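You operate a simulated robot arm through the tools that you are given. There is no shell and no other tool. Be economical: measure what you need, move in short steps, check, and stop when the job is done.

Carry out the task below with a simulated two-armed robot. There is one attempt and no reset: what you move stays moved.

## Task
Log the leak result and free the grey frame on the leak box.
Fine: press PASS for tight or FAIL for leak, then SAVE once; blower off, vent open till the gauge is at 0, only then open both clamps.

The check looks at the end state, three seconds after you hand in, the way a careful person would. Anything else that was tipped, shoved, dropped, spilled or broken makes it a failure.

## Robot
Two 7-joint arms with two-finger parallel grippers on one trunk, on a base that drives. Base frame: it is fixed to the floor where the robot stands at the start and does not move with it; the origin is under the middle of the robot, x ahead of it, y to its left, z up. Lengths are in m, angles in degrees, forces in N, time in s.
The left shoulder is at the start at [0.035, 0.101, 1.2], the right one opposite. With the tool pointing down near the work surface each hand reaches from about 0.14 to 0.5 m from the robot's upright axis, wherever it stands, measured 20 degrees to its own side. Places, roughly: leak box [0.7, 0.4, 1.1]; leak box switch [0.5, 0.7, 0.9]; leak box vent lever [0.4, 0.6, 0.9]; left red clamp lever [0.7, 0.7, 1.1]; pressure gauge [0.9, 0.6, 1.2]; right red clamp lever [0.7, 0.1, 1.1]; yellow card [0.5, -2.75, 0.75]. Payload 2.4 kg a hand.
The tool frame of a hand sits at the grasp point between the pads (the TCP): z along the fingers, y along the line on which they close. The tips reach 0.024 m beyond it. Largest opening 0.068 m; finger width 0.017, thickness 0.01; the body of the gripper, 0.04 by 0.07 m, starts 0.041 m behind the TCP.
Orientation is that of the tool frame in the base frame, as a unit quaternion [x, y, z, w]. With the fingers straight down and closing along the base's y, the tool's x points along the base's -x, its y along +y and its z along -z.

## Interface
- The arms move only by the tool play_rows. It takes "left_moves", "right_moves" or both (then of equal length, played together; a hand with none holds still); each is a list of rows, each a list of 7 numbers: the shift along the base's x, y, z in m, then the turn, a rotation vector about the base's x, y, z in degrees, then the finger opening in m, from 0 to 0.068. In form: [[dx, dy, dz, ax, ay, az, grip], ...]. A call has 1 to 8 rows; each row is the pose to reach, as a shift and turn from the pose commanded when the call began. A row lasts 0.2 s, in which the tool goes at most 0.05 m and 8.6 degrees; a call with a longer step from one row to the next is refused whole, and so is a gripper value outside its range. A pose out of reach is approached as far as the arm can. The call stops where the force on the tool passes 40 N (or 10 N more than at its start, if that is more) or the arm is blocked; 0.2 s more then pass. The fingers move at their own pace (about 0.072 m/s each) and stop on an object; they squeeze with about 38 N. The grip force told is the motor's: it shows also when the fingers shut on nothing. Time passes only in rows, and 0.2 s behind the last, so rows that repeat a pose let the fingers close. The reply holds the time, the measured pose of the TCP, the force on the tool along the base axes, the opening and the grip force, in the units named above and with some noise, with the torque about the TCP (base axes, N m) and any sound that the robot's microphone picked up.
- Cameras (640 x 400 px; columns grow to the right, rows downward): "scene" is now at [0.1191, 0.0183, 1.3606]; the picture's right is [0.23, -0.97, 0.00], its down [-0.40, -0.09, -0.91] and it looks along [0.89, 0.21, -0.41] (base axes); focal length 214 px, centre (320, 200). "left" rides on the left gripper at [0.084, -0.011, -0.075] in its tool frame; the picture's right is [0.13, 0.99, 0.00], its down [-0.60, 0.08, -0.79] and it looks along [-0.79, 0.10, 0.61] (tool axes); focal length 251 px, centre (320, 200). "right" rides on the right gripper at [0.084, 0.011, -0.075] in its tool frame; the picture's right is [-0.13, 0.99, 0.00], its down [-0.60, -0.08, -0.79] and it looks along [-0.79, -0.10, 0.61] (tool axes); focal length 251 px, centre (320, 200). There is no depth. A picture from a camera that has moved, and an enlarged one, comes with that camera's place and axes in the base frame and with its lens. The place of the scene camera against the robot may be out by one fixed shift of up to 0.025 m in any direction.
- snapshot(camera): a new picture of that camera. The clock stands still meanwhile.
- lift_body(by): slides the trunk up (or, below 0, down) by that many m; the arms and the scene camera ride with it, the base frame stays. It gives what a move gives, with no picture.
- drive_base(legs): drives the robot by 1 to 6 legs, each [ahead, left, turn to the left] in m, m and degrees, along the robot's own axes; the way and the turn of a leg run together, so that a leg with both is an arc; at most 1.5 m and 180 degrees a leg. The arms and the cameras ride along, it lands a little off, and it stops where it bumps. It gives what a move gives.
- pan_tilt(pan, tilt): turns the head with the scene camera to pan (to the left, within 86 degrees either way) and tilt (down, from -29 to 69), counted from straight ahead of the robot. It gives what a move gives.
- zoom(camera, box): a new picture of the part [left, top, right, bottom] of that camera's present view, enlarged. The clock stands still meanwhile.
- job_done(): hands the job in; it is judged then, once.

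Work in short steps. Places have to be worked out from the pictures, the camera data and where the tool is seen: move nearer, look again, correct. Check each grasp and each placing, and mend what went wrong. You have 120 turns and 88 pictures in all, those below and enlarged ones among them. Open the grippers and draw the arms clear of the work before you hand the job in, unless the task says otherwise; then end with one line.

The tools are called after "Call:" by a JSON object that holds its "op" and its "data". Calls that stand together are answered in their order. play_rows: Moves the arms, as the interface text tells. Its arguments: {"type":"object","properties":{"left_moves":{"type":"array"},"right_moves":{"type":"array"}},"required":[]} The other tools are called the same way: lift_body (by) slides the trunk up or down; drive_base (legs) drives the base; pan_tilt (pan, tilt) turns the head that bears the scene camera; snapshot (camera) takes a picture; zoom (camera, box) takes an enlarged picture of a part of a camera's view; job_done () hands the job in.

At the start:

```text
clock: 0.0
left_ee_pos: [0.3549, 0.2768, 1.2967]
left_orientation: [0.0, 1.0, 0.0, -0.001]
left_ft_force: [-0.1, 0.4, 0.4]
left_moment: [0.0, -0.04, 0.02]
left_gripper_width: 0.0681
left_gripper_force: 0.1
right_ee_pos: [0.3257, 0.0141, 1.3195]
right_orientation: [0.001, 1.0, 0.0, 0.001]
right_ft_force: [0.8, 0.1, -0.5]
right_moment: [0.02, 0.0, -0.02]
right_gripper_width: 0.0679
right_gripper_force: 0.1
trunk travel left (down, up): [-0.414, 0.436]
robot x, y, heading: [0.0006, 0.0011, 0.1]
head pan, tilt: [13.3, 24.1]
```

scene: 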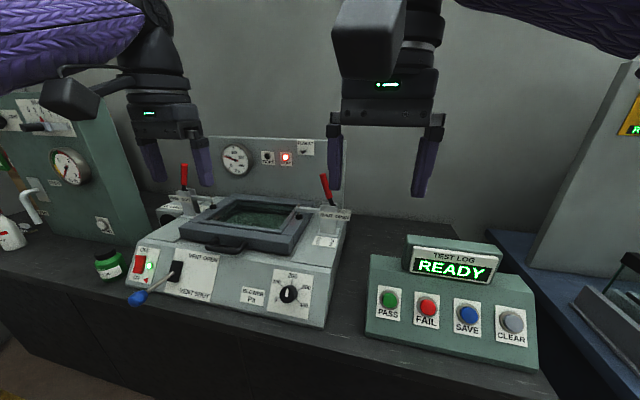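
right: 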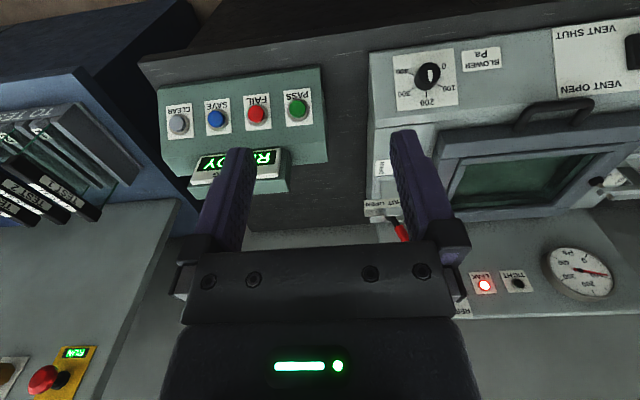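
left: 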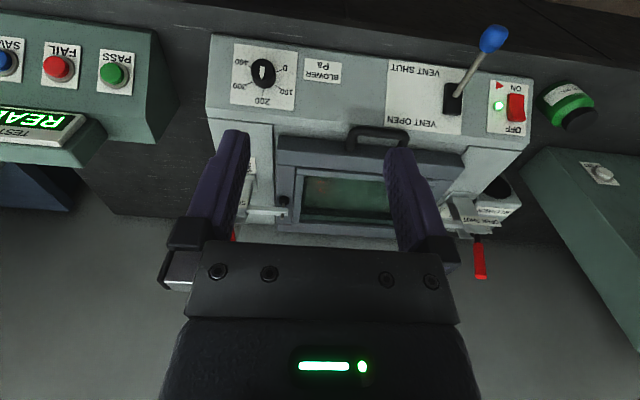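

I first look closely at the gauge, the lamps and the controls.

Call:
{"op": "zoom", "data": {"camera": "scene", "box": [200, 125, 360, 225]}}

Call:
{"op": "zoom", "data": {"camera": "scene", "box": [110, 215, 350, 365]}}

Call:
{"op": "zoom", "data": {"camera": "right", "box": [350, 150, 640, 330]}}

```text
4.00 times, centred on (280, 175) of scene
camera zoom: at [0.1191, 0.0183, 1.3606], right [0.23, -0.97, 0.0], down [-0.4, -0.09, -0.91], along [0.89, 0.21, -0.41], focal length 858 px, centre (480, 300)
```

zoom: 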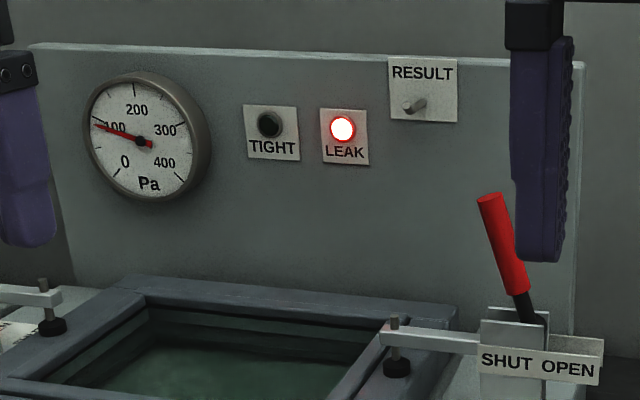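

```text
2.67 times, centred on (230, 290) of scene
camera zoom: at [0.1191, 0.0183, 1.3606], right [0.23, -0.97, 0.0], down [-0.4, -0.09, -0.91], along [0.89, 0.21, -0.41], focal length 572 px, centre (560, -40)
```

zoom: 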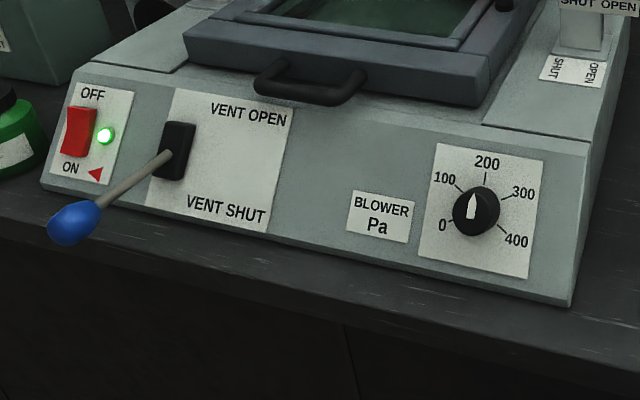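

```text
2.21 times, centred on (495, 240) of right
camera zoom: at [0.2436, 0.0255, 1.3939], right [0.13, 0.99, 0.0], down [0.6, -0.08, 0.79], along [0.79, -0.1, -0.61], focal length 555 px, centre (-66, 112)
```

zoom: 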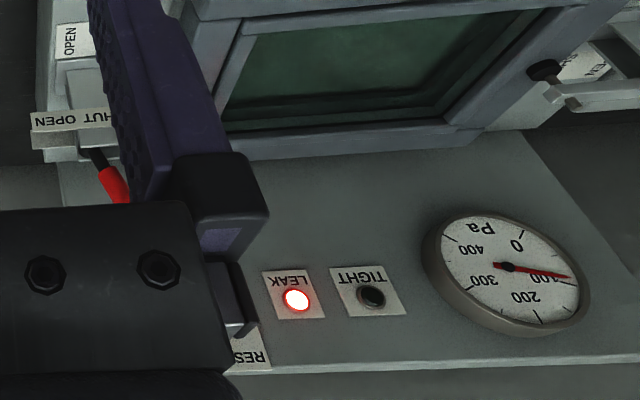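

LEAK is lit (gauge about 100 Pa, blower set to 200 Pa and on, vent shut), so FAIL is the right button. By triangulation from the hand cameras FAIL is near (0.523,-0.138,0.95) and SAVE near (0.519,-0.218,0.955). I drive ahead 0.1 m for reach.

Call:
{"op": "drive_base", "data": {"legs": [[0.1, 0, 0]]}}

Call:
{"op": "play_rows", "data": {"right_moves": [[0, 0, 0, 0, 0, 0, 0], [0, 0, 0, 0, 0, 0, 0], [0, 0, 0, 0, 0, 0, 0]], "left_moves": [[0, 0, 0, 0, 0, 0, 0], [0, 0, 0, 0, 0, 0, 0], [0, 0, 0, 0, 0, 0, 0]]}}

Call:
{"op": "snapshot", "data": {"camera": "right"}}

```text
clock: 1.1
left_ee_pos: [0.4584, 0.2762, 1.2959]
left_orientation: [0.0, 1.0, 0.001, 0.0]
left_ft_force: [0.3, 0.1, 0.2]
left_moment: [0.0, 0.01, -0.02]
left_gripper_width: 0.0681
left_gripper_force: 0.1
right_ee_pos: [0.4278, 0.0134, 1.3186]
right_orientation: [0.001, 1.0, 0.001, 0.0]
right_ft_force: [-0.2, 0.1, 0.3]
right_moment: [0.03, 0.03, 0.05]
right_gripper_width: 0.068
right_gripper_force: 0.0
trunk travel left (down, up): [-0.414, 0.436]
robot x, y, heading: [0.1053, -0.0016, 0.2]
head pan, tilt: [13.3, 24.1]
```

```text
clock: 1.9
left_ee_pos: [0.4568, 0.2773, 1.2963]
left_orientation: [0.0, 1.0, 0.0, 0.0]
left_ft_force: [0.6, -0.1, 0.2]
left_moment: [0.0, -0.01, 0.01]
left_gripper_width: 0.0
left_gripper_force: 24.0
right_ee_pos: [0.4258, 0.0131, 1.3194]
right_orientation: [0.001, 1.0, 0.001, 0.001]
right_ft_force: [-0.6, 0.0, 0.2]
right_moment: [-0.02, 0.0, 0.0]
right_gripper_width: 0.0005
right_gripper_force: 23.9
trunk travel left (down, up): [-0.414, 0.436]
robot x, y, heading: [0.0995, 0.0017, -0.1]
head pan, tilt: [13.3, 24.1]
```

```text
81 pictures are left
camera right: at [0.3443, 0.0252, 1.3938], right [0.13, 0.99, 0.0], down [0.6, -0.08, 0.79], along [0.79, -0.1, -0.61], focal length 251 px, centre (320, 200)
```

right: 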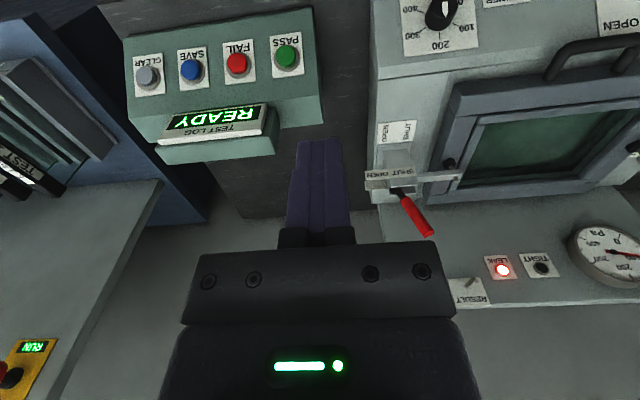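

The second view agrees: FAIL at (0.523,-0.138,0.95). I bring the closed right hand to hover above it and look.

Call:
{"op": "play_rows", "data": {"right_moves": [[0.012, -0.02, -0.03, 0, 0, 0, 0], [0.025, -0.04, -0.065, 0, 0, 0, 0], [0.037, -0.06, -0.1, 0, 0, 0, 0], [0.05, -0.08, -0.135, 0, 0, 0, 0], [0.062, -0.1, -0.17, 0, 0, 0, 0], [0.075, -0.12, -0.205, 0, 0, 0, 0], [0.087, -0.14, -0.24, 0, 0, 0, 0], [0.092, -0.151, -0.265, 0, 0, 0, 0]]}}

Call:
{"op": "snapshot", "data": {"camera": "right"}}

Call:
{"op": "snapshot", "data": {"camera": "scene"}}

Call:
{"op": "snapshot", "data": {"camera": "left"}}

```text
clock: 3.8
left_ee_pos: [0.4568, 0.2763, 1.296]
left_orientation: [0.0, 1.0, 0.001, 0.0]
left_ft_force: [-0.2, 0.8, 0.6]
left_moment: [0.0, 0.01, 0.01]
left_gripper_width: 0.0003
left_gripper_force: 23.5
right_ee_pos: [0.5182, -0.1371, 1.0549]
right_orientation: [0.002, 1.0, 0.001, 0.0]
right_ft_force: [-0.4, 0.4, 0.6]
right_moment: [-0.02, 0.01, 0.01]
right_gripper_width: 0.0
right_gripper_force: 23.7
trunk travel left (down, up): [-0.414, 0.436]
robot x, y, heading: [0.101, 0.003, 0.1]
head pan, tilt: [13.3, 24.1]
```

```text
80 pictures are left
camera right: at [0.4354, -0.1259, 1.1295], right [0.13, 0.99, 0.0], down [0.6, -0.08, 0.79], along [0.79, -0.1, -0.61], focal length 251 px, centre (320, 200)
```

right: 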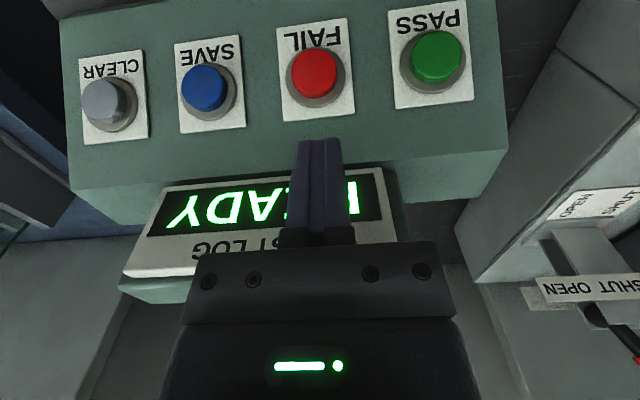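

```text
79 pictures are left
camera scene: at [0.2197, 0.0178, 1.3606], right [0.23, -0.97, 0.0], down [-0.4, -0.09, -0.91], along [0.89, 0.21, -0.41], focal length 214 px, centre (320, 200)
```

scene: 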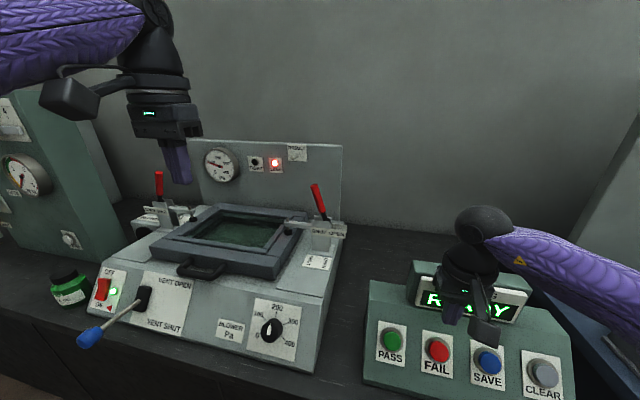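

```text
78 pictures are left
camera left: at [0.3719, 0.2655, 1.3719], right [-0.13, 0.99, 0.0], down [0.6, 0.08, 0.79], along [0.79, 0.1, -0.61], focal length 251 px, centre (320, 200)
```

left: 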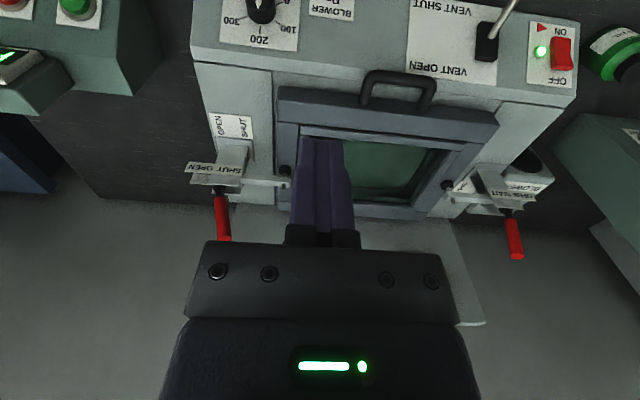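

Refined FAIL button: (0.523,-0.139,0.945), on a face tilted toward the robot. I tilt the tool about 30° so it presses along the face normal, stopping 3 cm short.

Call:
{"op": "play_rows", "data": {"right_moves": [[-0.006, 0, -0.005, 0, -7.5, 0, 0], [-0.012, -0.001, -0.01, 0, -15, 0, 0], [-0.018, -0.002, -0.02, 0, -22.5, 0, 0], [-0.022, -0.002, -0.035, 0, -30, 0, 0], [-0.022, -0.002, -0.063, 0, -30, 0, 0]]}}

Call:
{"op": "snapshot", "data": {"camera": "right"}}

Call:
{"op": "zoom", "data": {"camera": "scene", "box": [360, 200, 600, 400]}}

```text
clock: 5.0
left_ee_pos: [0.4563, 0.2755, 1.2964]
left_orientation: [0.0, 1.0, 0.001, -0.001]
left_ft_force: [1.0, -0.2, -0.6]
left_moment: [0.01, 0.0, 0.02]
left_gripper_width: 0.0002
left_gripper_force: 23.5
right_ee_pos: [0.4963, -0.1394, 0.9902]
right_orientation: [0.0, 0.966, 0.003, 0.26]
right_ft_force: [0.0, 0.3, 0.5]
right_moment: [0.0, 0.01, 0.0]
right_gripper_width: 0.0001
right_gripper_force: 23.3
trunk travel left (down, up): [-0.414, 0.436]
robot x, y, heading: [0.101, 0.0002, -0.1]
head pan, tilt: [13.3, 24.1]
```

```text
77 pictures are left
camera right: at [0.3878, -0.1284, 1.0128], right [0.11, 0.99, 0.07], down [0.12, -0.08, 0.99], along [0.99, -0.1, -0.13], focal length 251 px, centre (320, 200)
```

right: 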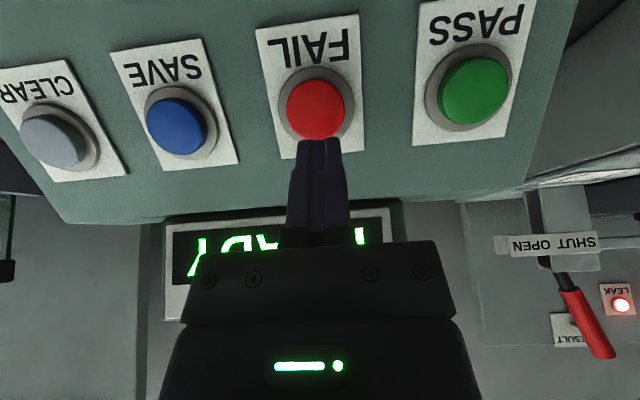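

```text
2.00 times, centred on (480, 300) of scene
camera zoom: at [0.2197, 0.0179, 1.3606], right [0.23, -0.97, 0.0], down [-0.4, -0.09, -0.91], along [0.89, 0.21, -0.41], focal length 429 px, centre (0, 0)
```

zoom: 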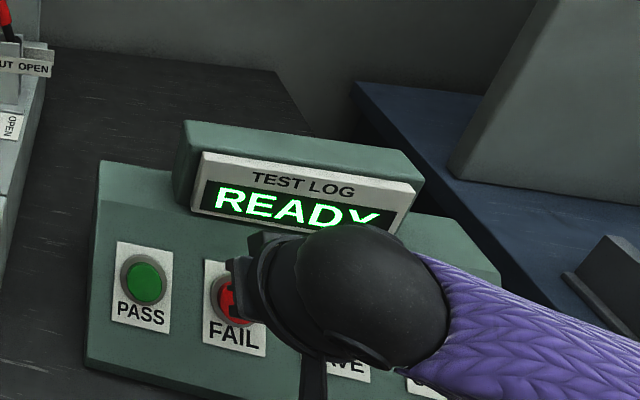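

Aim checks out (button ray meets (0.523,-0.141,0.943)). I advance along the tool axis in small steps, watching force and sound.

Call:
{"op": "play_rows", "data": {"right_moves": [[0.005, -0.001, -0.0087, 0, 0, 0, 0], [0.01, -0.001, -0.0173, 0, 0, 0, 0], [0.0125, -0.001, -0.0217, 0, 0, 0, 0], [0.015, -0.001, -0.026, 0, 0, 0, 0]]}}

```text
clock: 6.0
left_ee_pos: [0.4548, 0.2756, 1.2961]
left_orientation: [0.0, 1.0, 0.001, 0.001]
left_ft_force: [0.4, 0.3, 0.0]
left_moment: [0.02, 0.04, 0.01]
left_gripper_width: 0.0
left_gripper_force: 24.4
right_ee_pos: [0.51, -0.1392, 0.966]
right_orientation: [0.001, 0.965, 0.001, 0.26]
right_ft_force: [-7.0, 0.1, 12.0]
right_moment: [0.02, -0.13, -0.05]
right_gripper_width: 0.0
right_gripper_force: 23.7
trunk travel left (down, up): [-0.414, 0.436]
robot x, y, heading: [0.1009, -0.0001, -0.1]
head pan, tilt: [13.3, 24.1]
heard: click
```

Contact of about 14 N and a click. I back off and check the display.

Call:
{"op": "play_rows", "data": {"right_moves": [[-0.01, 0, 0.0173, 0, 0, 0, 0], [-0.02, 0, 0.035, 0, 0, 0, 0], [-0.03, 0, 0.052, 0, 0, 0, 0]]}}

Call:
{"op": "zoom", "data": {"camera": "scene", "box": [360, 200, 600, 400]}}

Call:
{"op": "snapshot", "data": {"camera": "right"}}

```text
clock: 6.8
left_ee_pos: [0.4553, 0.2761, 1.2959]
left_orientation: [0.0, 1.0, 0.001, 0.001]
left_ft_force: [0.4, -0.4, 0.2]
left_moment: [0.0, 0.02, -0.01]
left_gripper_width: 0.0
left_gripper_force: 23.7
right_ee_pos: [0.4804, -0.1414, 1.0165]
right_orientation: [0.001, 0.966, 0.001, 0.26]
right_ft_force: [-0.2, 0.0, -0.5]
right_moment: [-0.03, 0.0, 0.02]
right_gripper_width: 0.0
right_gripper_force: 23.9
trunk travel left (down, up): [-0.414, 0.436]
robot x, y, heading: [0.0996, -0.0007, -0.1]
head pan, tilt: [13.3, 24.1]
```

```text
2.00 times, centred on (480, 300) of scene
camera zoom: at [0.2194, 0.018, 1.3606], right [0.23, -0.97, 0.0], down [-0.4, -0.09, -0.91], along [0.89, 0.21, -0.41], focal length 429 px, centre (0, 0)
```

zoom: 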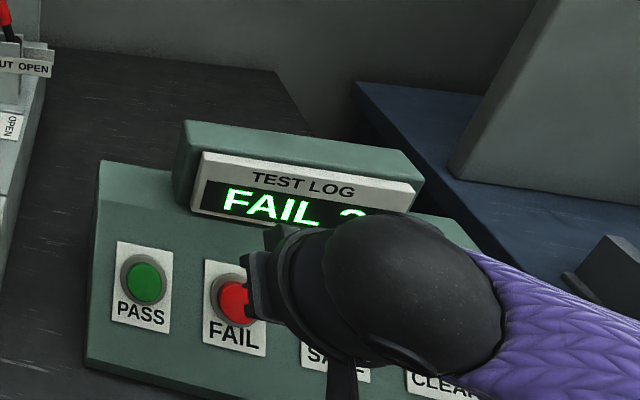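

```text
74 pictures are left
camera right: at [0.3723, -0.1298, 1.0396], right [0.11, 0.99, 0.07], down [0.13, -0.08, 0.99], along [0.99, -0.1, -0.13], focal length 251 px, centre (320, 200)
```

right: 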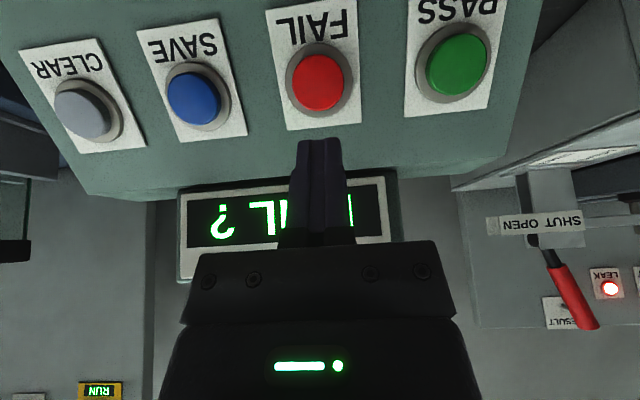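

Display reads "FAIL ?". SAVE is at (0.523,-0.224,0.945), so I shift 0.084 m right at this hover and check the aim.

Call:
{"op": "play_rows", "data": {"right_moves": [[0, -0.04, 0, 0, 0, 0, 0], [0, -0.084, 0, 0, 0, 0, 0], [0.01, -0.084, -0.0173, 0, 0, 0, 0]]}}

Call:
{"op": "snapshot", "data": {"camera": "right"}}

```text
clock: 7.5
left_ee_pos: [0.457, 0.2757, 1.2957]
left_orientation: [0.0, 1.0, 0.0, 0.0]
left_ft_force: [0.3, 0.0, 0.5]
left_moment: [0.02, -0.01, 0.05]
left_gripper_width: 0.0
left_gripper_force: 23.3
right_ee_pos: [0.4923, -0.2244, 1.0001]
right_orientation: [0.001, 0.966, 0.001, 0.259]
right_ft_force: [0.1, -0.8, -0.1]
right_moment: [0.04, -0.01, -0.02]
right_gripper_width: 0.0
right_gripper_force: 23.4
trunk travel left (down, up): [-0.414, 0.436]
robot x, y, heading: [0.1038, -0.0015, -0.0]
head pan, tilt: [13.3, 24.1]
```

```text
73 pictures are left
camera right: at [0.3833, -0.2126, 1.023], right [0.11, 0.99, 0.07], down [0.12, -0.08, 0.99], along [0.99, -0.1, -0.13], focal length 251 px, centre (320, 200)
```

right: 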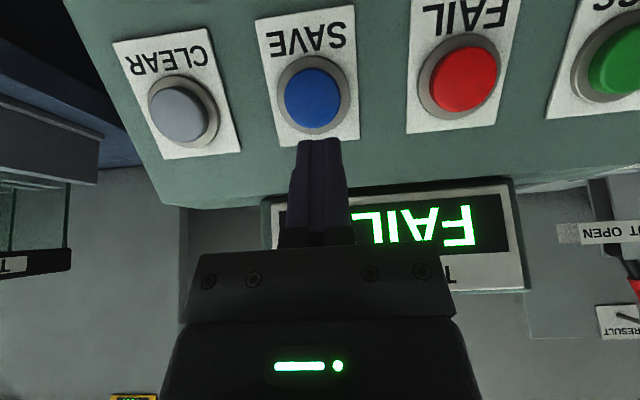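

Aim is nearly right (button y about -0.227). One press to the same depth as FAIL, then straight back.

Call:
{"op": "play_rows", "data": {"right_moves": [[0.007, -0.003, -0.012, 0, 0, 0, 0], [0.0135, -0.003, -0.0235, 0, 0, 0, 0], [0.0165, -0.003, -0.0286, 0, 0, 0, 0], [0.0195, -0.003, -0.0338, 0, 0, 0, 0], [0.0195, -0.003, -0.0338, 0, 0, 0, 0]]}}

```text
clock: 8.8
left_ee_pos: [0.4548, 0.2758, 1.2967]
left_orientation: [0.0, 1.0, 0.001, 0.001]
left_ft_force: [0.1, -1.2, -0.1]
left_moment: [-0.01, -0.05, -0.01]
left_gripper_width: 0.0
left_gripper_force: 23.5
right_ee_pos: [0.5098, -0.2273, 0.9676]
right_orientation: [0.001, 0.965, 0.001, 0.261]
right_ft_force: [-6.1, 1.2, 8.6]
right_moment: [-0.01, -0.08, -0.01]
right_gripper_width: 0.0
right_gripper_force: 23.3
trunk travel left (down, up): [-0.414, 0.436]
robot x, y, heading: [0.1014, -0.0006, -0.1]
head pan, tilt: [13.3, 24.1]
heard: click
```

Click heard once. I withdraw upward and check the display.

Call:
{"op": "play_rows", "data": {"right_moves": [[-0.02, 0, 0.035, 0, 0, 0, 0], [-0.03, 0, 0.07, 0, 0, 0, 0], [-0.04, 0, 0.115, 0, 0, 0, 0], [-0.05, 0, 0.16, 0, 0, 0, 0], [-0.06, 0, 0.205, 0, 7.5, 0, 0], [-0.06, 0, 0.25, 0, 15, 0, 0]]}}

Call:
{"op": "snapshot", "data": {"camera": "scene"}}

Call:
{"op": "snapshot", "data": {"camera": "right"}}

```text
clock: 10.2
left_ee_pos: [0.4555, 0.2769, 1.297]
left_orientation: [0.0, 1.0, 0.001, 0.001]
left_ft_force: [0.6, 0.1, -0.6]
left_moment: [-0.01, 0.03, -0.01]
left_gripper_width: 0.0001
left_gripper_force: 23.2
right_ee_pos: [0.4498, -0.2255, 1.2168]
right_orientation: [0.001, 0.991, 0.001, 0.13]
right_ft_force: [0.3, -0.4, -0.6]
right_moment: [0.01, -0.01, -0.01]
right_gripper_width: 0.0
right_gripper_force: 22.9
trunk travel left (down, up): [-0.414, 0.436]
robot x, y, heading: [0.0988, -0.0013, -0.1]
head pan, tilt: [13.3, 24.1]
```

```text
72 pictures are left
camera scene: at [0.2191, 0.0182, 1.3607], right [0.23, -0.97, 0.0], down [-0.4, -0.09, -0.91], along [0.89, 0.21, -0.41], focal length 214 px, centre (320, 200)
```

scene: 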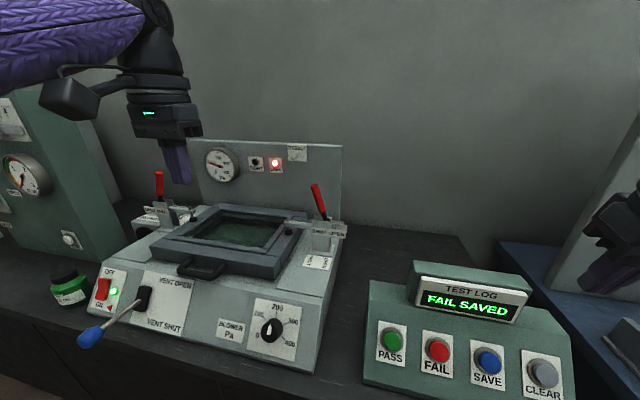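

```text
71 pictures are left
camera right: at [0.3514, -0.2138, 1.2669], right [0.13, 0.99, 0.04], down [0.38, -0.08, 0.92], along [0.92, -0.1, -0.39], focal length 251 px, centre (320, 200)
```

right: 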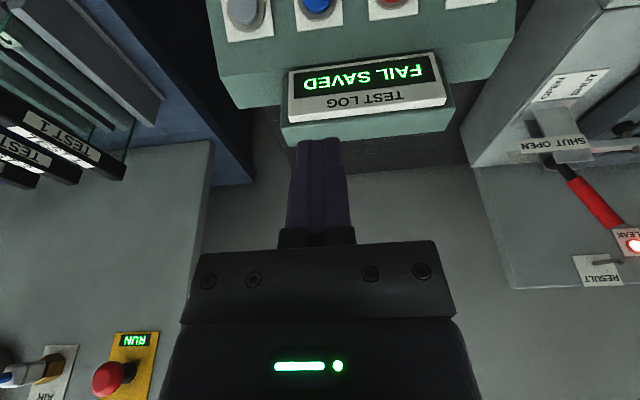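

Log shows FAIL SAVED. Next the blower: switch estimated at (0.505,0.687,0.92), vent slot at (0.504,0.558,0.914). I drive 0.4 m to the left to bring them into left-hand reach.

Call:
{"op": "drive_base", "data": {"legs": [[0, 0.4, 0]]}}

Call:
{"op": "pan_tilt", "data": {"pan": 20, "tilt": 45}}

Call:
{"op": "snapshot", "data": {"camera": "scene"}}

Call:
{"op": "snapshot", "data": {"camera": "left"}}

Call:
{"op": "snapshot", "data": {"camera": "right"}}

```text
clock: 12.6
left_ee_pos: [0.4607, 0.6698, 1.295]
left_orientation: [0.006, 1.0, 0.0, 0.001]
left_ft_force: [-0.4, -0.2, -0.3]
left_moment: [0.02, 0.0, 0.02]
left_gripper_width: 0.0
left_gripper_force: 23.4
right_ee_pos: [0.4522, 0.1689, 1.2168]
right_orientation: [0.005, 0.991, 0.001, 0.131]
right_ft_force: [0.2, 0.1, 0.2]
right_moment: [0.02, 0.0, -0.02]
right_gripper_width: 0.0
right_gripper_force: 23.2
trunk travel left (down, up): [-0.414, 0.436]
robot x, y, heading: [0.1029, 0.3952, -0.5]
head pan, tilt: [13.3, 24.1]
```

```text
clock: 13.5
left_ee_pos: [0.4616, 0.6706, 1.2963]
left_orientation: [0.006, 1.0, 0.002, 0.0]
left_ft_force: [0.1, -0.2, -0.1]
left_moment: [0.0, -0.03, 0.02]
left_gripper_width: 0.0
left_gripper_force: 23.7
right_ee_pos: [0.4503, 0.1687, 1.2159]
right_orientation: [0.005, 0.991, 0.001, 0.132]
right_ft_force: [0.2, 0.5, -0.3]
right_moment: [0.04, -0.02, -0.01]
right_gripper_width: 0.0
right_gripper_force: 23.6
trunk travel left (down, up): [-0.414, 0.436]
robot x, y, heading: [0.1051, 0.4013, -0.5]
head pan, tilt: [20.0, 45.0]
```

```text
70 pictures are left
camera scene: at [0.2086, 0.4209, 1.3286], right [0.33, -0.94, 0.0], down [-0.67, -0.23, -0.71], along [0.67, 0.24, -0.71], focal length 214 px, centre (320, 200)
```

scene: 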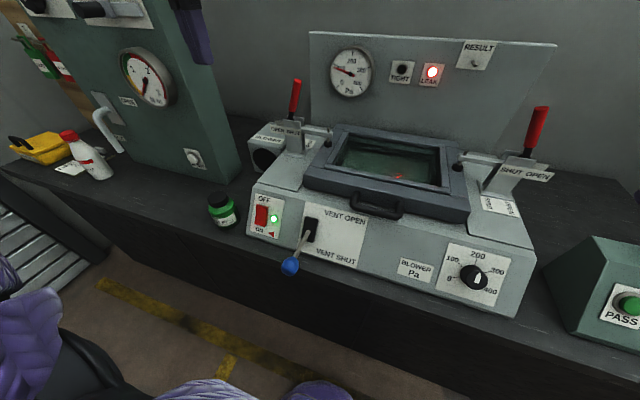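

```text
69 pictures are left
camera left: at [0.3763, 0.6605, 1.3719], right [-0.12, 0.99, 0.0], down [0.6, 0.07, 0.79], along [0.79, 0.1, -0.61], focal length 251 px, centre (320, 200)
```

left: 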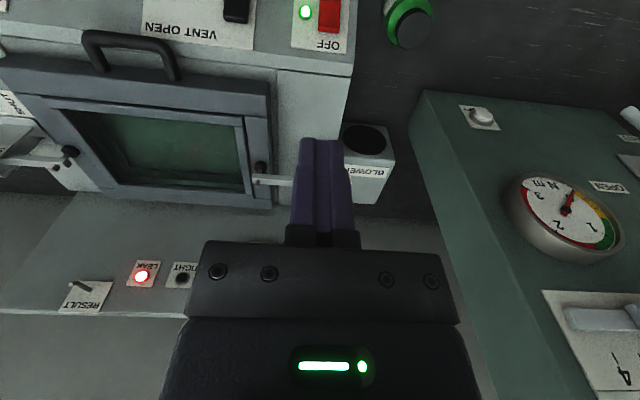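

```text
68 pictures are left
camera right: at [0.3523, 0.1811, 1.2663], right [0.13, 0.99, 0.04], down [0.38, -0.09, 0.92], along [0.92, -0.11, -0.38], focal length 251 px, centre (320, 200)
```

right: 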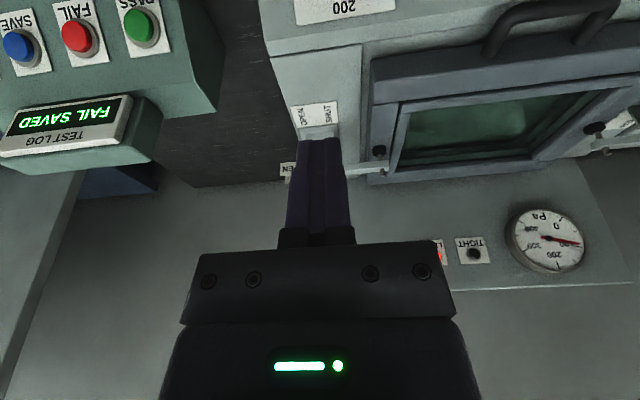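

Scene calibrated: rocker near (0.505,0.687,0.922), vent knob near (0.394,0.554,0.935). I lower the left hand above the switch, tilted, for a close look.

Call:
{"op": "play_rows", "data": {"left_moves": [[-0.01, 0.003, -0.03, 0, -7.5, 0, 0], [-0.02, 0.006, -0.06, 0, -15, 0, 0], [-0.02, 0.01, -0.1, 0, -22.5, 0, 0], [-0.02, 0.014, -0.145, 0, -30, 0, 0], [-0.02, 0.017, -0.19, 0, -30, 0, 0], [-0.02, 0.017, -0.23, 0, -30, 0, 0], [-0.02, 0.017, -0.25, 0, -30, 0, 0]]}}

Call:
{"op": "snapshot", "data": {"camera": "left"}}

Call:
{"op": "snapshot", "data": {"camera": "scene"}}

```text
clock: 15.1
left_ee_pos: [0.4427, 0.6852, 1.0462]
left_orientation: [0.005, 0.966, 0.002, 0.26]
left_ft_force: [-0.7, 0.5, 0.3]
left_moment: [0.0, 0.0, -0.03]
left_gripper_width: 0.0
left_gripper_force: 23.8
right_ee_pos: [0.45, 0.1702, 1.2157]
right_orientation: [0.005, 0.991, 0.002, 0.131]
right_ft_force: [-0.2, -0.5, 0.0]
right_moment: [0.01, -0.01, -0.02]
right_gripper_width: 0.0
right_gripper_force: 23.3
trunk travel left (down, up): [-0.414, 0.436]
robot x, y, heading: [0.1011, 0.3967, -0.3]
head pan, tilt: [20.0, 45.0]
```

```text
67 pictures are left
camera left: at [0.3302, 0.6759, 1.0688], right [-0.1, 0.99, -0.06], down [0.13, 0.07, 0.99], along [0.99, 0.09, -0.13], focal length 251 px, centre (320, 200)
```

left: 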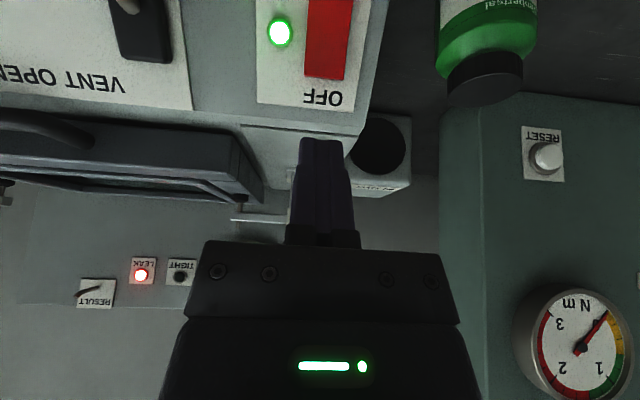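

```text
66 pictures are left
camera scene: at [0.2084, 0.421, 1.3286], right [0.33, -0.94, 0.0], down [-0.67, -0.24, -0.71], along [0.67, 0.24, -0.71], focal length 214 px, centre (320, 200)
```

scene: 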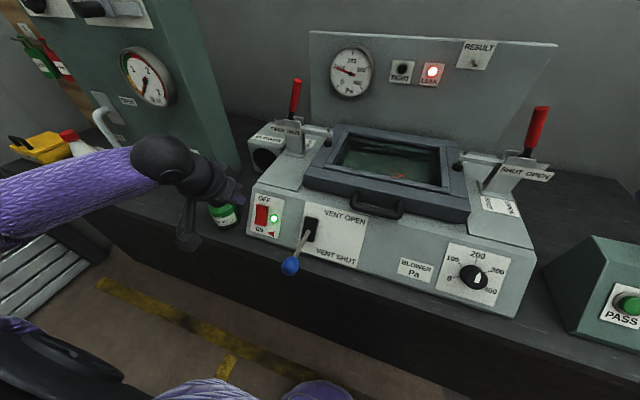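

OFF end of the rocker is at about (0.529,0.692,0.937), face sloping about 32°. I move to 3 cm short of the OFF half at (0.522,0.691,0.933).

Call:
{"op": "play_rows", "data": {"left_moves": [[0.026, 0.002, -0.033, 0, 0, 0, 0], [0.0525, 0.005, -0.066, 0, 0, 0, 0]]}}

Call:
{"op": "snapshot", "data": {"camera": "left"}}

Call:
{"op": "zoom", "data": {"camera": "scene", "box": [180, 140, 340, 280]}}

```text
clock: 15.7
left_ee_pos: [0.4954, 0.6923, 0.9789]
left_orientation: [0.005, 0.966, 0.002, 0.259]
left_ft_force: [-0.5, 0.5, -0.3]
left_moment: [-0.01, -0.01, 0.01]
left_gripper_width: 0.0
left_gripper_force: 23.7
right_ee_pos: [0.451, 0.1689, 1.215]
right_orientation: [0.005, 0.991, 0.001, 0.131]
right_ft_force: [0.5, -0.2, 0.0]
right_moment: [0.03, 0.0, 0.01]
right_gripper_width: 0.0
right_gripper_force: 23.8
trunk travel left (down, up): [-0.414, 0.436]
robot x, y, heading: [0.1024, 0.3963, -0.4]
head pan, tilt: [20.0, 45.0]
```

```text
65 pictures are left
camera left: at [0.3842, 0.6827, 1.0025], right [-0.1, 0.99, -0.06], down [0.13, 0.07, 0.99], along [0.99, 0.09, -0.13], focal length 251 px, centre (320, 200)
```

left: 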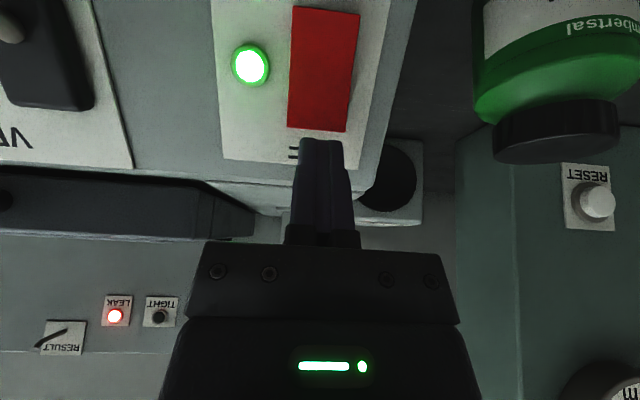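

```text
2.86 times, centred on (260, 210) of scene
camera zoom: at [0.2088, 0.421, 1.3285], right [0.33, -0.94, 0.0], down [-0.67, -0.24, -0.71], along [0.67, 0.24, -0.71], focal length 613 px, centre (491, 171)
```

zoom: 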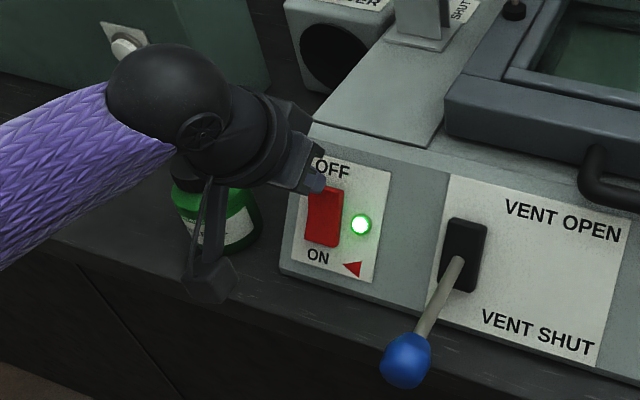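

The tip line would hit the OFF half about 8 mm from its end, good. I press along the normal in small steps.

Call:
{"op": "play_rows", "data": {"left_moves": [[0.005, 0, -0.012, 0, 0, 0, 0], [0.008, 0, -0.019, 0, 0, 0, 0], [0.011, 0, -0.024, 0, 0, 0, 0], [0.013, 0, -0.0275, 0, 0, 0, 0], [0.0145, 0, -0.03, 0, 0, 0, 0]]}}

Call:
{"op": "zoom", "data": {"camera": "scene", "box": [180, 140, 340, 280]}}

```text
clock: 16.6
left_ee_pos: [0.5016, 0.6922, 0.9614]
left_orientation: [0.004, 0.964, 0.005, 0.264]
left_ft_force: [-22.6, -3.5, 23.3]
left_moment: [-0.08, -0.04, -0.26]
left_gripper_width: 0.0003
left_gripper_force: 22.9
right_ee_pos: [0.4461, 0.1681, 1.2173]
right_orientation: [0.004, 0.991, 0.001, 0.134]
right_ft_force: [-0.2, 0.1, -0.1]
right_moment: [0.01, -0.05, 0.02]
right_gripper_width: 0.0001
right_gripper_force: 23.4
trunk travel left (down, up): [-0.414, 0.436]
robot x, y, heading: [0.1008, 0.397, -0.4]
head pan, tilt: [20.0, 45.0]
heard: click
stopped in row 4 (left hand): the force on the tool passed its limit at 45 N (the readings are from after the stop); the commanded pose is now the measured one
```

```text
2.86 times, centred on (260, 210) of scene
camera zoom: at [0.2027, 0.4193, 1.3292], right [0.34, -0.94, 0.0], down [-0.66, -0.24, -0.71], along [0.67, 0.24, -0.7], focal length 613 px, centre (491, 171)
```

zoom: 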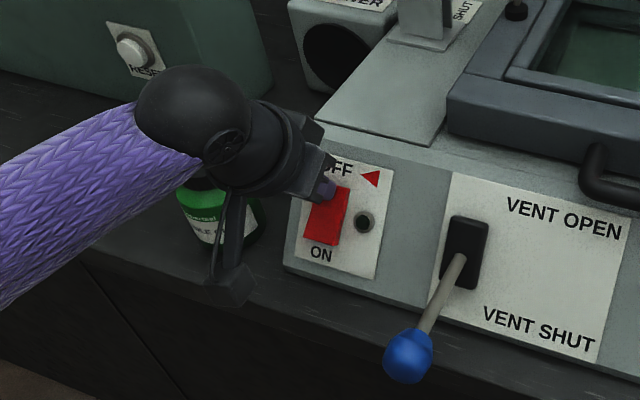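

Blower is off (arrow at OFF, lamp dark). I retract and swing to above the blue vent knob to look at it.

Call:
{"op": "play_rows", "data": {"left_moves": [[-0.015, 0, 0.026, 0, 0, 0, 0], [-0.03, 0, 0.06, 0, 0, 0, 0], [-0.05, -0.02, 0.1, 0, 7.5, 0, 0], [-0.075, -0.05, 0.114, 0, 15, 0, 0], [-0.1, -0.085, 0.114, 0, 22.5, 0, 0.03], [-0.12, -0.115, 0.114, 0, 30, 0, 0.06], [-0.14, -0.134, 0.114, 0, 30, 0, 0.064]]}}

Call:
{"op": "snapshot", "data": {"camera": "left"}}

Call:
{"op": "snapshot", "data": {"camera": "scene"}}

```text
clock: 18.2
left_ee_pos: [0.3666, 0.5572, 1.0719]
left_orientation: [0.004, 1.0, 0.003, 0.003]
left_ft_force: [-0.2, 0.8, -0.4]
left_moment: [0.01, 0.01, -0.01]
left_gripper_width: 0.0638
left_gripper_force: 0.1
right_ee_pos: [0.4512, 0.1682, 1.2153]
right_orientation: [0.005, 0.991, 0.0, 0.132]
right_ft_force: [-0.1, -0.4, 0.2]
right_moment: [0.04, 0.0, -0.01]
right_gripper_width: 0.0
right_gripper_force: 23.9
trunk travel left (down, up): [-0.414, 0.436]
robot x, y, heading: [0.1065, 0.399, -0.7]
head pan, tilt: [20.0, 45.0]
```

```text
62 pictures are left
camera left: at [0.2813, 0.5482, 1.1474], right [-0.12, 0.99, 0.0], down [0.6, 0.07, 0.8], along [0.79, 0.1, -0.6], focal length 251 px, centre (320, 200)
```

left: 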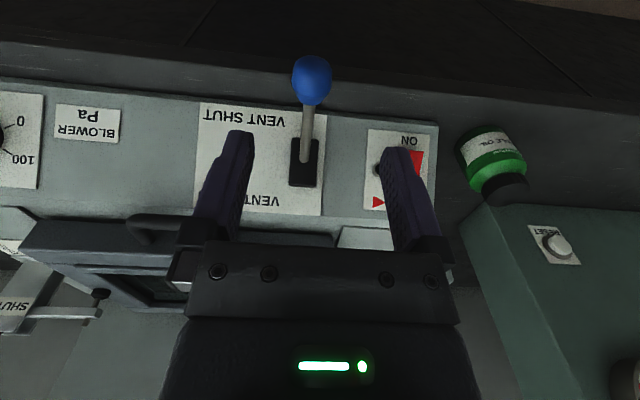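

```text
61 pictures are left
camera scene: at [0.208, 0.4211, 1.3286], right [0.33, -0.94, 0.0], down [-0.67, -0.24, -0.71], along [0.67, 0.24, -0.71], focal length 214 px, centre (320, 200)
```

scene: 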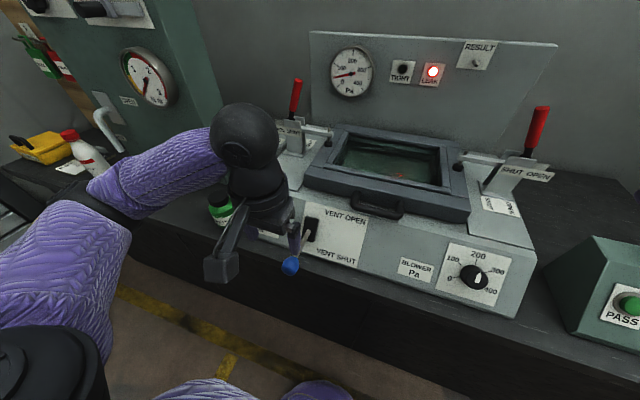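

Knob at (0.392,0.556,0.933). I lower the open fingers straddling it and close.

Call:
{"op": "play_rows", "data": {"left_moves": [[0.01, -0.001, -0.045, 0, 0, 0, 0.064], [0.02, -0.001, -0.085, 0, 0, 0, 0.064], [0.0255, -0.001, -0.12, 0, 0, 0, 0.064], [0.0255, -0.001, -0.139, 0, 0, 0, 0.064]]}}

Call:
{"op": "snapshot", "data": {"camera": "left"}}

```text
clock: 19.2
left_ee_pos: [0.3923, 0.5558, 0.9318]
left_orientation: [0.004, 1.0, 0.003, 0.003]
left_ft_force: [0.6, -1.3, -0.3]
left_moment: [0.04, -0.02, 0.0]
left_gripper_width: 0.0643
left_gripper_force: 0.1
right_ee_pos: [0.4506, 0.1696, 1.2153]
right_orientation: [0.005, 0.991, 0.002, 0.132]
right_ft_force: [0.3, -0.7, 0.2]
right_moment: [-0.02, 0.02, 0.01]
right_gripper_width: 0.0
right_gripper_force: 23.8
trunk travel left (down, up): [-0.414, 0.436]
robot x, y, heading: [0.1012, 0.3969, -0.3]
head pan, tilt: [20.0, 45.0]
```

```text
60 pictures are left
camera left: at [0.3066, 0.5464, 1.0073], right [-0.12, 0.99, 0.0], down [0.6, 0.07, 0.8], along [0.79, 0.1, -0.6], focal length 251 px, centre (320, 200)
```

left: 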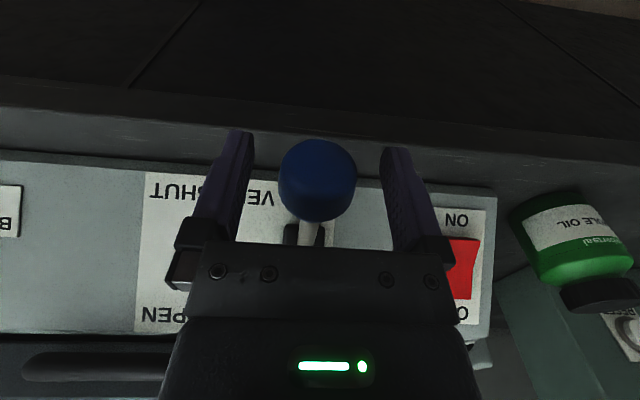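

The knob sits between the fingers. I close on it.

Call:
{"op": "play_rows", "data": {"left_moves": [[0, 0, 0, 0, 0, 0, 0.02], [0, 0, 0, 0, 0, 0, 0.02], [0, 0, 0, 0, 0, 0, 0.02]]}}

```text
clock: 20.0
left_ee_pos: [0.3911, 0.5543, 0.9329]
left_orientation: [0.005, 1.0, 0.002, 0.004]
left_ft_force: [-0.9, -6.6, -4.7]
left_moment: [-0.11, 0.36, -0.14]
left_gripper_width: 0.033
left_gripper_force: 44.7
right_ee_pos: [0.4512, 0.169, 1.2155]
right_orientation: [0.005, 0.991, 0.002, 0.131]
right_ft_force: [0.1, -0.7, 0.2]
right_moment: [-0.01, -0.04, -0.01]
right_gripper_width: 0.0
right_gripper_force: 23.3
trunk travel left (down, up): [-0.414, 0.436]
robot x, y, heading: [0.1009, 0.3969, -0.6]
head pan, tilt: [20.0, 45.0]
```

Firm grip (33 mm). I move the knob up along an arc about the pivot near (0.515, 0.905), first part.

Call:
{"op": "play_rows", "data": {"left_moves": [[0.004, 0.001, 0.013, 0, 4, 0, 0.02], [0.009, 0.001, 0.026, 0, 8, 0, 0.02], [0.015, 0.001, 0.037, 0, 12, 0, 0.02], [0.022, 0.001, 0.048, 0, 16, 0, 0.02]]}}

Call:
{"op": "zoom", "data": {"camera": "scene", "box": [200, 30, 440, 290]}}

```text
clock: 21.0
left_ee_pos: [0.4102, 0.5556, 0.9826]
left_orientation: [0.006, 0.991, 0.004, -0.135]
left_ft_force: [-19.1, -34.9, -2.0]
left_moment: [-0.06, 1.21, -0.39]
left_gripper_width: 0.0333
left_gripper_force: 44.6
right_ee_pos: [0.4483, 0.1645, 1.2161]
right_orientation: [0.004, 0.991, 0.003, 0.133]
right_ft_force: [-0.1, -0.5, 0.6]
right_moment: [-0.02, -0.02, -0.02]
right_gripper_width: 0.0001
right_gripper_force: 23.6
trunk travel left (down, up): [-0.414, 0.436]
robot x, y, heading: [0.1006, 0.3995, -1.0]
head pan, tilt: [20.0, 45.0]
```

```text
1.54 times, centred on (320, 160) of scene
camera zoom: at [0.2054, 0.4155, 1.329], right [0.33, -0.94, 0.0], down [-0.67, -0.23, -0.71], along [0.67, 0.24, -0.7], focal length 330 px, centre (320, 262)
```

zoom: 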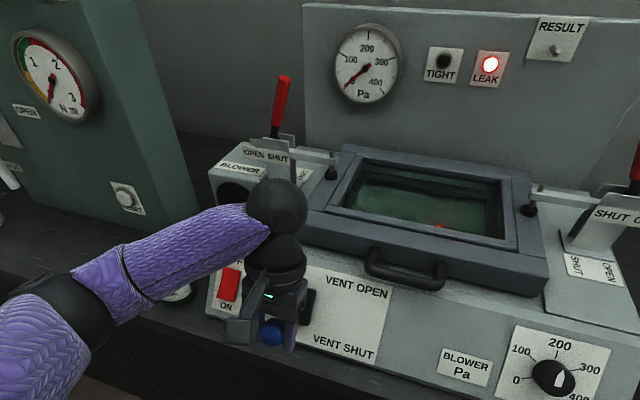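

The lever is coming up but there is a side force of -35 N in y. I relieve it by shifting the hand to -y before going on.

Call:
{"op": "play_rows", "data": {"left_moves": [[-0.001, -0.003, 0, 0, 0, 0, 0.02], [-0.002, -0.006, 0, 0, 0, 0, 0.02]]}}

```text
clock: 21.6
left_ee_pos: [0.4104, 0.5556, 0.9828]
left_orientation: [0.002, 0.991, 0.004, -0.134]
left_ft_force: [-8.1, -3.6, 12.9]
left_moment: [0.18, -0.66, -0.43]
left_gripper_width: 0.0333
left_gripper_force: 45.0
right_ee_pos: [0.4501, 0.1697, 1.216]
right_orientation: [0.005, 0.991, 0.001, 0.133]
right_ft_force: [0.9, -0.4, -0.1]
right_moment: [-0.01, 0.0, 0.0]
right_gripper_width: 0.0
right_gripper_force: 23.2
trunk travel left (down, up): [-0.414, 0.436]
robot x, y, heading: [0.1001, 0.3969, -0.5]
head pan, tilt: [20.0, 45.0]
```

Forces are low again. Continue along the arc with a matching tool turn.

Call:
{"op": "play_rows", "data": {"left_moves": [[0.005, 0, 0.008, 0, 3, 0, 0.02], [0.011, 0, 0.016, 0, 6, 0, 0.02], [0.019, 0, 0.023, 0, 9, 0, 0.02], [0.027, 0, 0.03, 0, 12, 0, 0.02]]}}

```text
clock: 22.6
left_ee_pos: [0.4373, 0.556, 1.0118]
left_orientation: [0.004, 0.971, 0.001, -0.239]
left_ft_force: [-11.3, 2.7, -5.3]
left_moment: [0.12, 1.2, -0.16]
left_gripper_width: 0.0334
left_gripper_force: 45.3
right_ee_pos: [0.4499, 0.1685, 1.2165]
right_orientation: [0.005, 0.991, 0.001, 0.131]
right_ft_force: [-0.2, -0.2, -0.6]
right_moment: [0.03, 0.04, 0.01]
right_gripper_width: 0.0
right_gripper_force: 23.5
trunk travel left (down, up): [-0.414, 0.436]
robot x, y, heading: [0.1011, 0.3987, -0.2]
head pan, tilt: [20.0, 45.0]
```

On the arc with modest resistance. I continue.

Call:
{"op": "play_rows", "data": {"left_moves": [[0.009, 0, 0.006, 0, 3, 0, 0.02], [0.018, 0, 0.011, 0, 6, 0, 0.02], [0.027, 0, 0.015, 0, 9, 0, 0.02], [0.037, 0, 0.019, 0, 12, 0, 0.02]]}}

Call:
{"op": "zoom", "data": {"camera": "scene", "box": [200, 30, 440, 290]}}

```text
clock: 23.6
left_ee_pos: [0.4675, 0.5547, 1.0284]
left_orientation: [0.005, 0.94, 0.002, -0.34]
left_ft_force: [-22.1, 5.8, 5.3]
left_moment: [0.36, 1.36, -0.05]
left_gripper_width: 0.0334
left_gripper_force: 44.9
right_ee_pos: [0.4467, 0.1715, 1.2173]
right_orientation: [0.003, 0.991, 0.002, 0.133]
right_ft_force: [-0.5, -0.4, 0.2]
right_moment: [0.01, 0.01, 0.02]
right_gripper_width: 0.0
right_gripper_force: 23.6
trunk travel left (down, up): [-0.414, 0.436]
robot x, y, heading: [0.103, 0.3964, -0.1]
head pan, tilt: [20.0, 45.0]
stopped in row 4 (left hand): the force on the tool passed its limit at 62 N (the readings are from after the stop); the commanded pose is now the measured one
```

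```text
1.54 times, centred on (320, 160) of scene
camera zoom: at [0.2038, 0.4221, 1.329], right [0.34, -0.94, 0.0], down [-0.66, -0.24, -0.71], along [0.67, 0.24, -0.71], focal length 330 px, centre (320, 262)
```

zoom: 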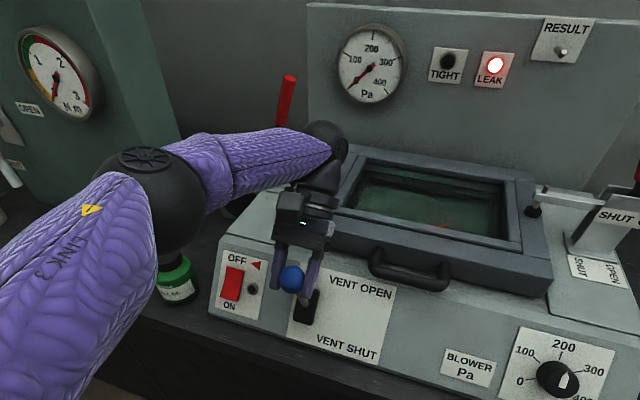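

It stopped with a force spike at about 69°; either the end stop or a touch. I look closely.

Call:
{"op": "snapshot", "data": {"camera": "left"}}

Call:
{"op": "snapshot", "data": {"camera": "right"}}

Call:
{"op": "zoom", "data": {"camera": "scene", "box": [260, 110, 380, 250]}}

```text
57 pictures are left
camera left: at [0.4493, 0.545, 1.1402], right [-0.09, 0.99, 0.08], down [0.97, 0.07, 0.22], along [0.22, 0.1, -0.97], focal length 251 px, centre (320, 200)
```

left: 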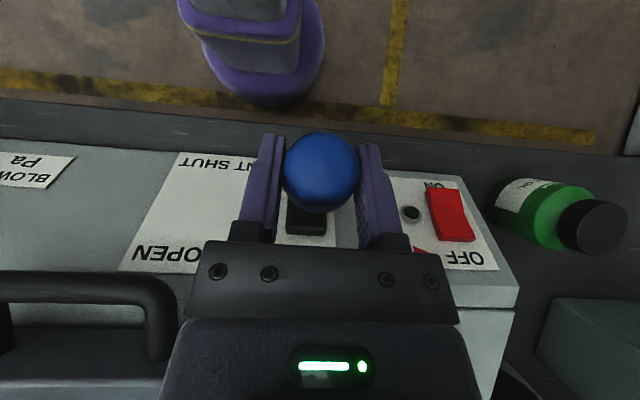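

```text
56 pictures are left
camera right: at [0.3488, 0.1828, 1.2673], right [0.13, 0.99, 0.04], down [0.37, -0.08, 0.92], along [0.92, -0.11, -0.38], focal length 251 px, centre (320, 200)
```

right: 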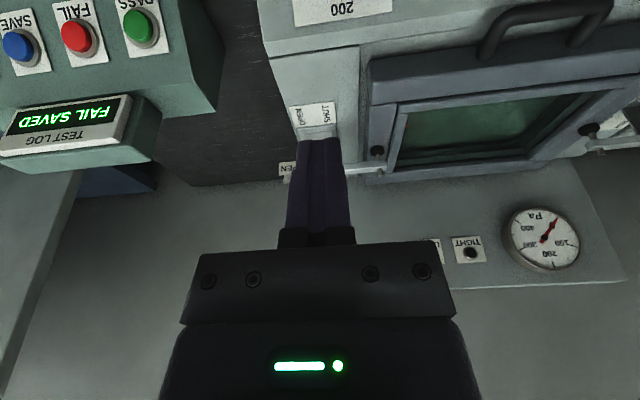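

```text
2.86 times, centred on (320, 180) of scene
camera zoom: at [0.2038, 0.4221, 1.329], right [0.34, -0.94, 0.0], down [-0.66, -0.24, -0.71], along [0.67, 0.24, -0.71], focal length 613 px, centre (320, 257)
```

zoom: 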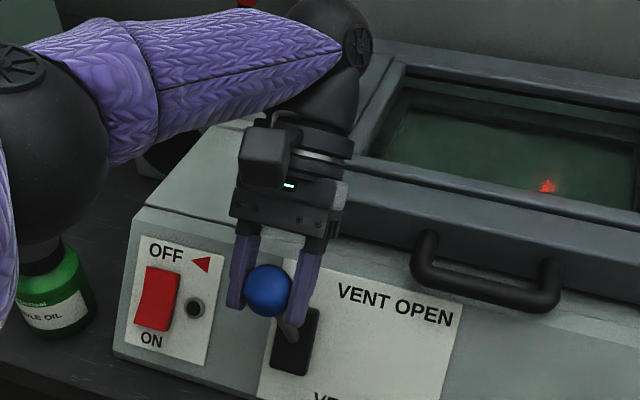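

The hand body, tilted over, seems to have reached the frame's front edge. I keep the knob held and turn the tool back upright about the knob.

Call:
{"op": "play_rows", "data": {"left_moves": [[-0.003, 0, -0.002, 0, -8, 0, 0.02], [-0.003, 0, -0.002, 0, -16, 0, 0.02], [-0.003, 0, -0.002, 0, -24, 0, 0.02], [-0.003, 0, -0.002, 0, -32, 0, 0.02], [-0.003, 0, -0.002, 0, -40, 0, 0.02]]}}

Call:
{"op": "zoom", "data": {"camera": "scene", "box": [200, 30, 440, 290]}}

```text
clock: 24.8
left_ee_pos: [0.4683, 0.5545, 1.0243]
left_orientation: [0.005, 1.0, 0.002, 0.005]
left_ft_force: [-7.1, 8.2, -3.0]
left_moment: [0.08, 0.88, -0.05]
left_gripper_width: 0.0346
left_gripper_force: 30.9
right_ee_pos: [0.4505, 0.1711, 1.2162]
right_orientation: [0.004, 0.991, 0.0, 0.132]
right_ft_force: [-0.4, 0.6, -0.4]
right_moment: [0.01, 0.0, 0.01]
right_gripper_width: 0.0002
right_gripper_force: 23.4
trunk travel left (down, up): [-0.414, 0.436]
robot x, y, heading: [0.099, 0.398, -0.2]
head pan, tilt: [20.0, 45.0]
```

```text
1.54 times, centred on (320, 160) of scene
camera zoom: at [0.2073, 0.4228, 1.3286], right [0.33, -0.94, 0.0], down [-0.67, -0.24, -0.71], along [0.67, 0.24, -0.71], focal length 330 px, centre (320, 262)
```

zoom: 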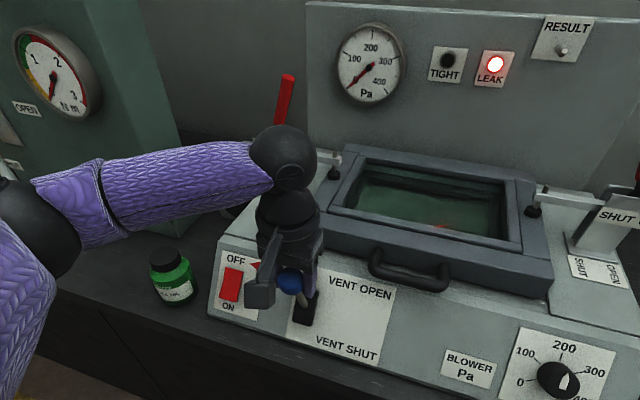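

Tool upright with knob still held. I continue toward OPEN, leaning the hand back toward the robot.

Call:
{"op": "play_rows", "data": {"left_moves": [[0.009, 0, 0.003, 0, -5, 0, 0.02], [0.018, 0, 0.0055, 0, -10, 0, 0.02], [0.026, 0, 0.007, 0, -15, 0, 0.02], [0.0345, 0, 0.008, 0, -20, 0, 0.02]]}}

Call:
{"op": "zoom", "data": {"camera": "scene", "box": [200, 30, 440, 290]}}

```text
clock: 25.8
left_ee_pos: [0.5027, 0.5535, 1.0323]
left_orientation: [0.005, 0.984, 0.004, 0.178]
left_ft_force: [-0.4, -0.1, -0.5]
left_moment: [0.03, 0.02, -0.02]
left_gripper_width: 0.02
left_gripper_force: 0.1
right_ee_pos: [0.4504, 0.1687, 1.2172]
right_orientation: [0.004, 0.991, 0.0, 0.131]
right_ft_force: [0.4, 0.0, -0.2]
right_moment: [-0.02, 0.02, 0.0]
right_gripper_width: 0.0
right_gripper_force: 24.1
trunk travel left (down, up): [-0.414, 0.436]
robot x, y, heading: [0.1019, 0.395, -0.5]
head pan, tilt: [20.0, 45.0]
```

```text
1.54 times, centred on (320, 160) of scene
camera zoom: at [0.208, 0.421, 1.3286], right [0.33, -0.94, 0.0], down [-0.67, -0.24, -0.71], along [0.67, 0.24, -0.71], focal length 330 px, centre (320, 262)
```

zoom: 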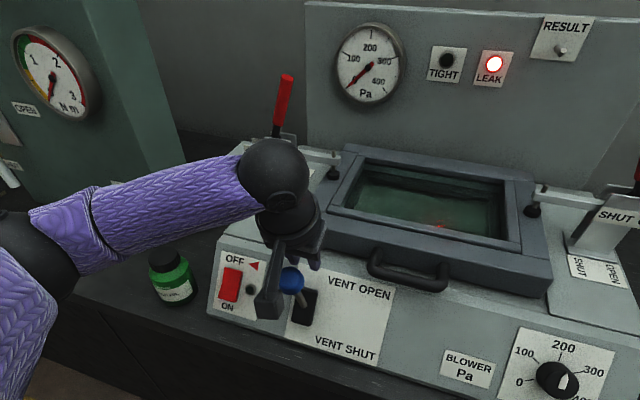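

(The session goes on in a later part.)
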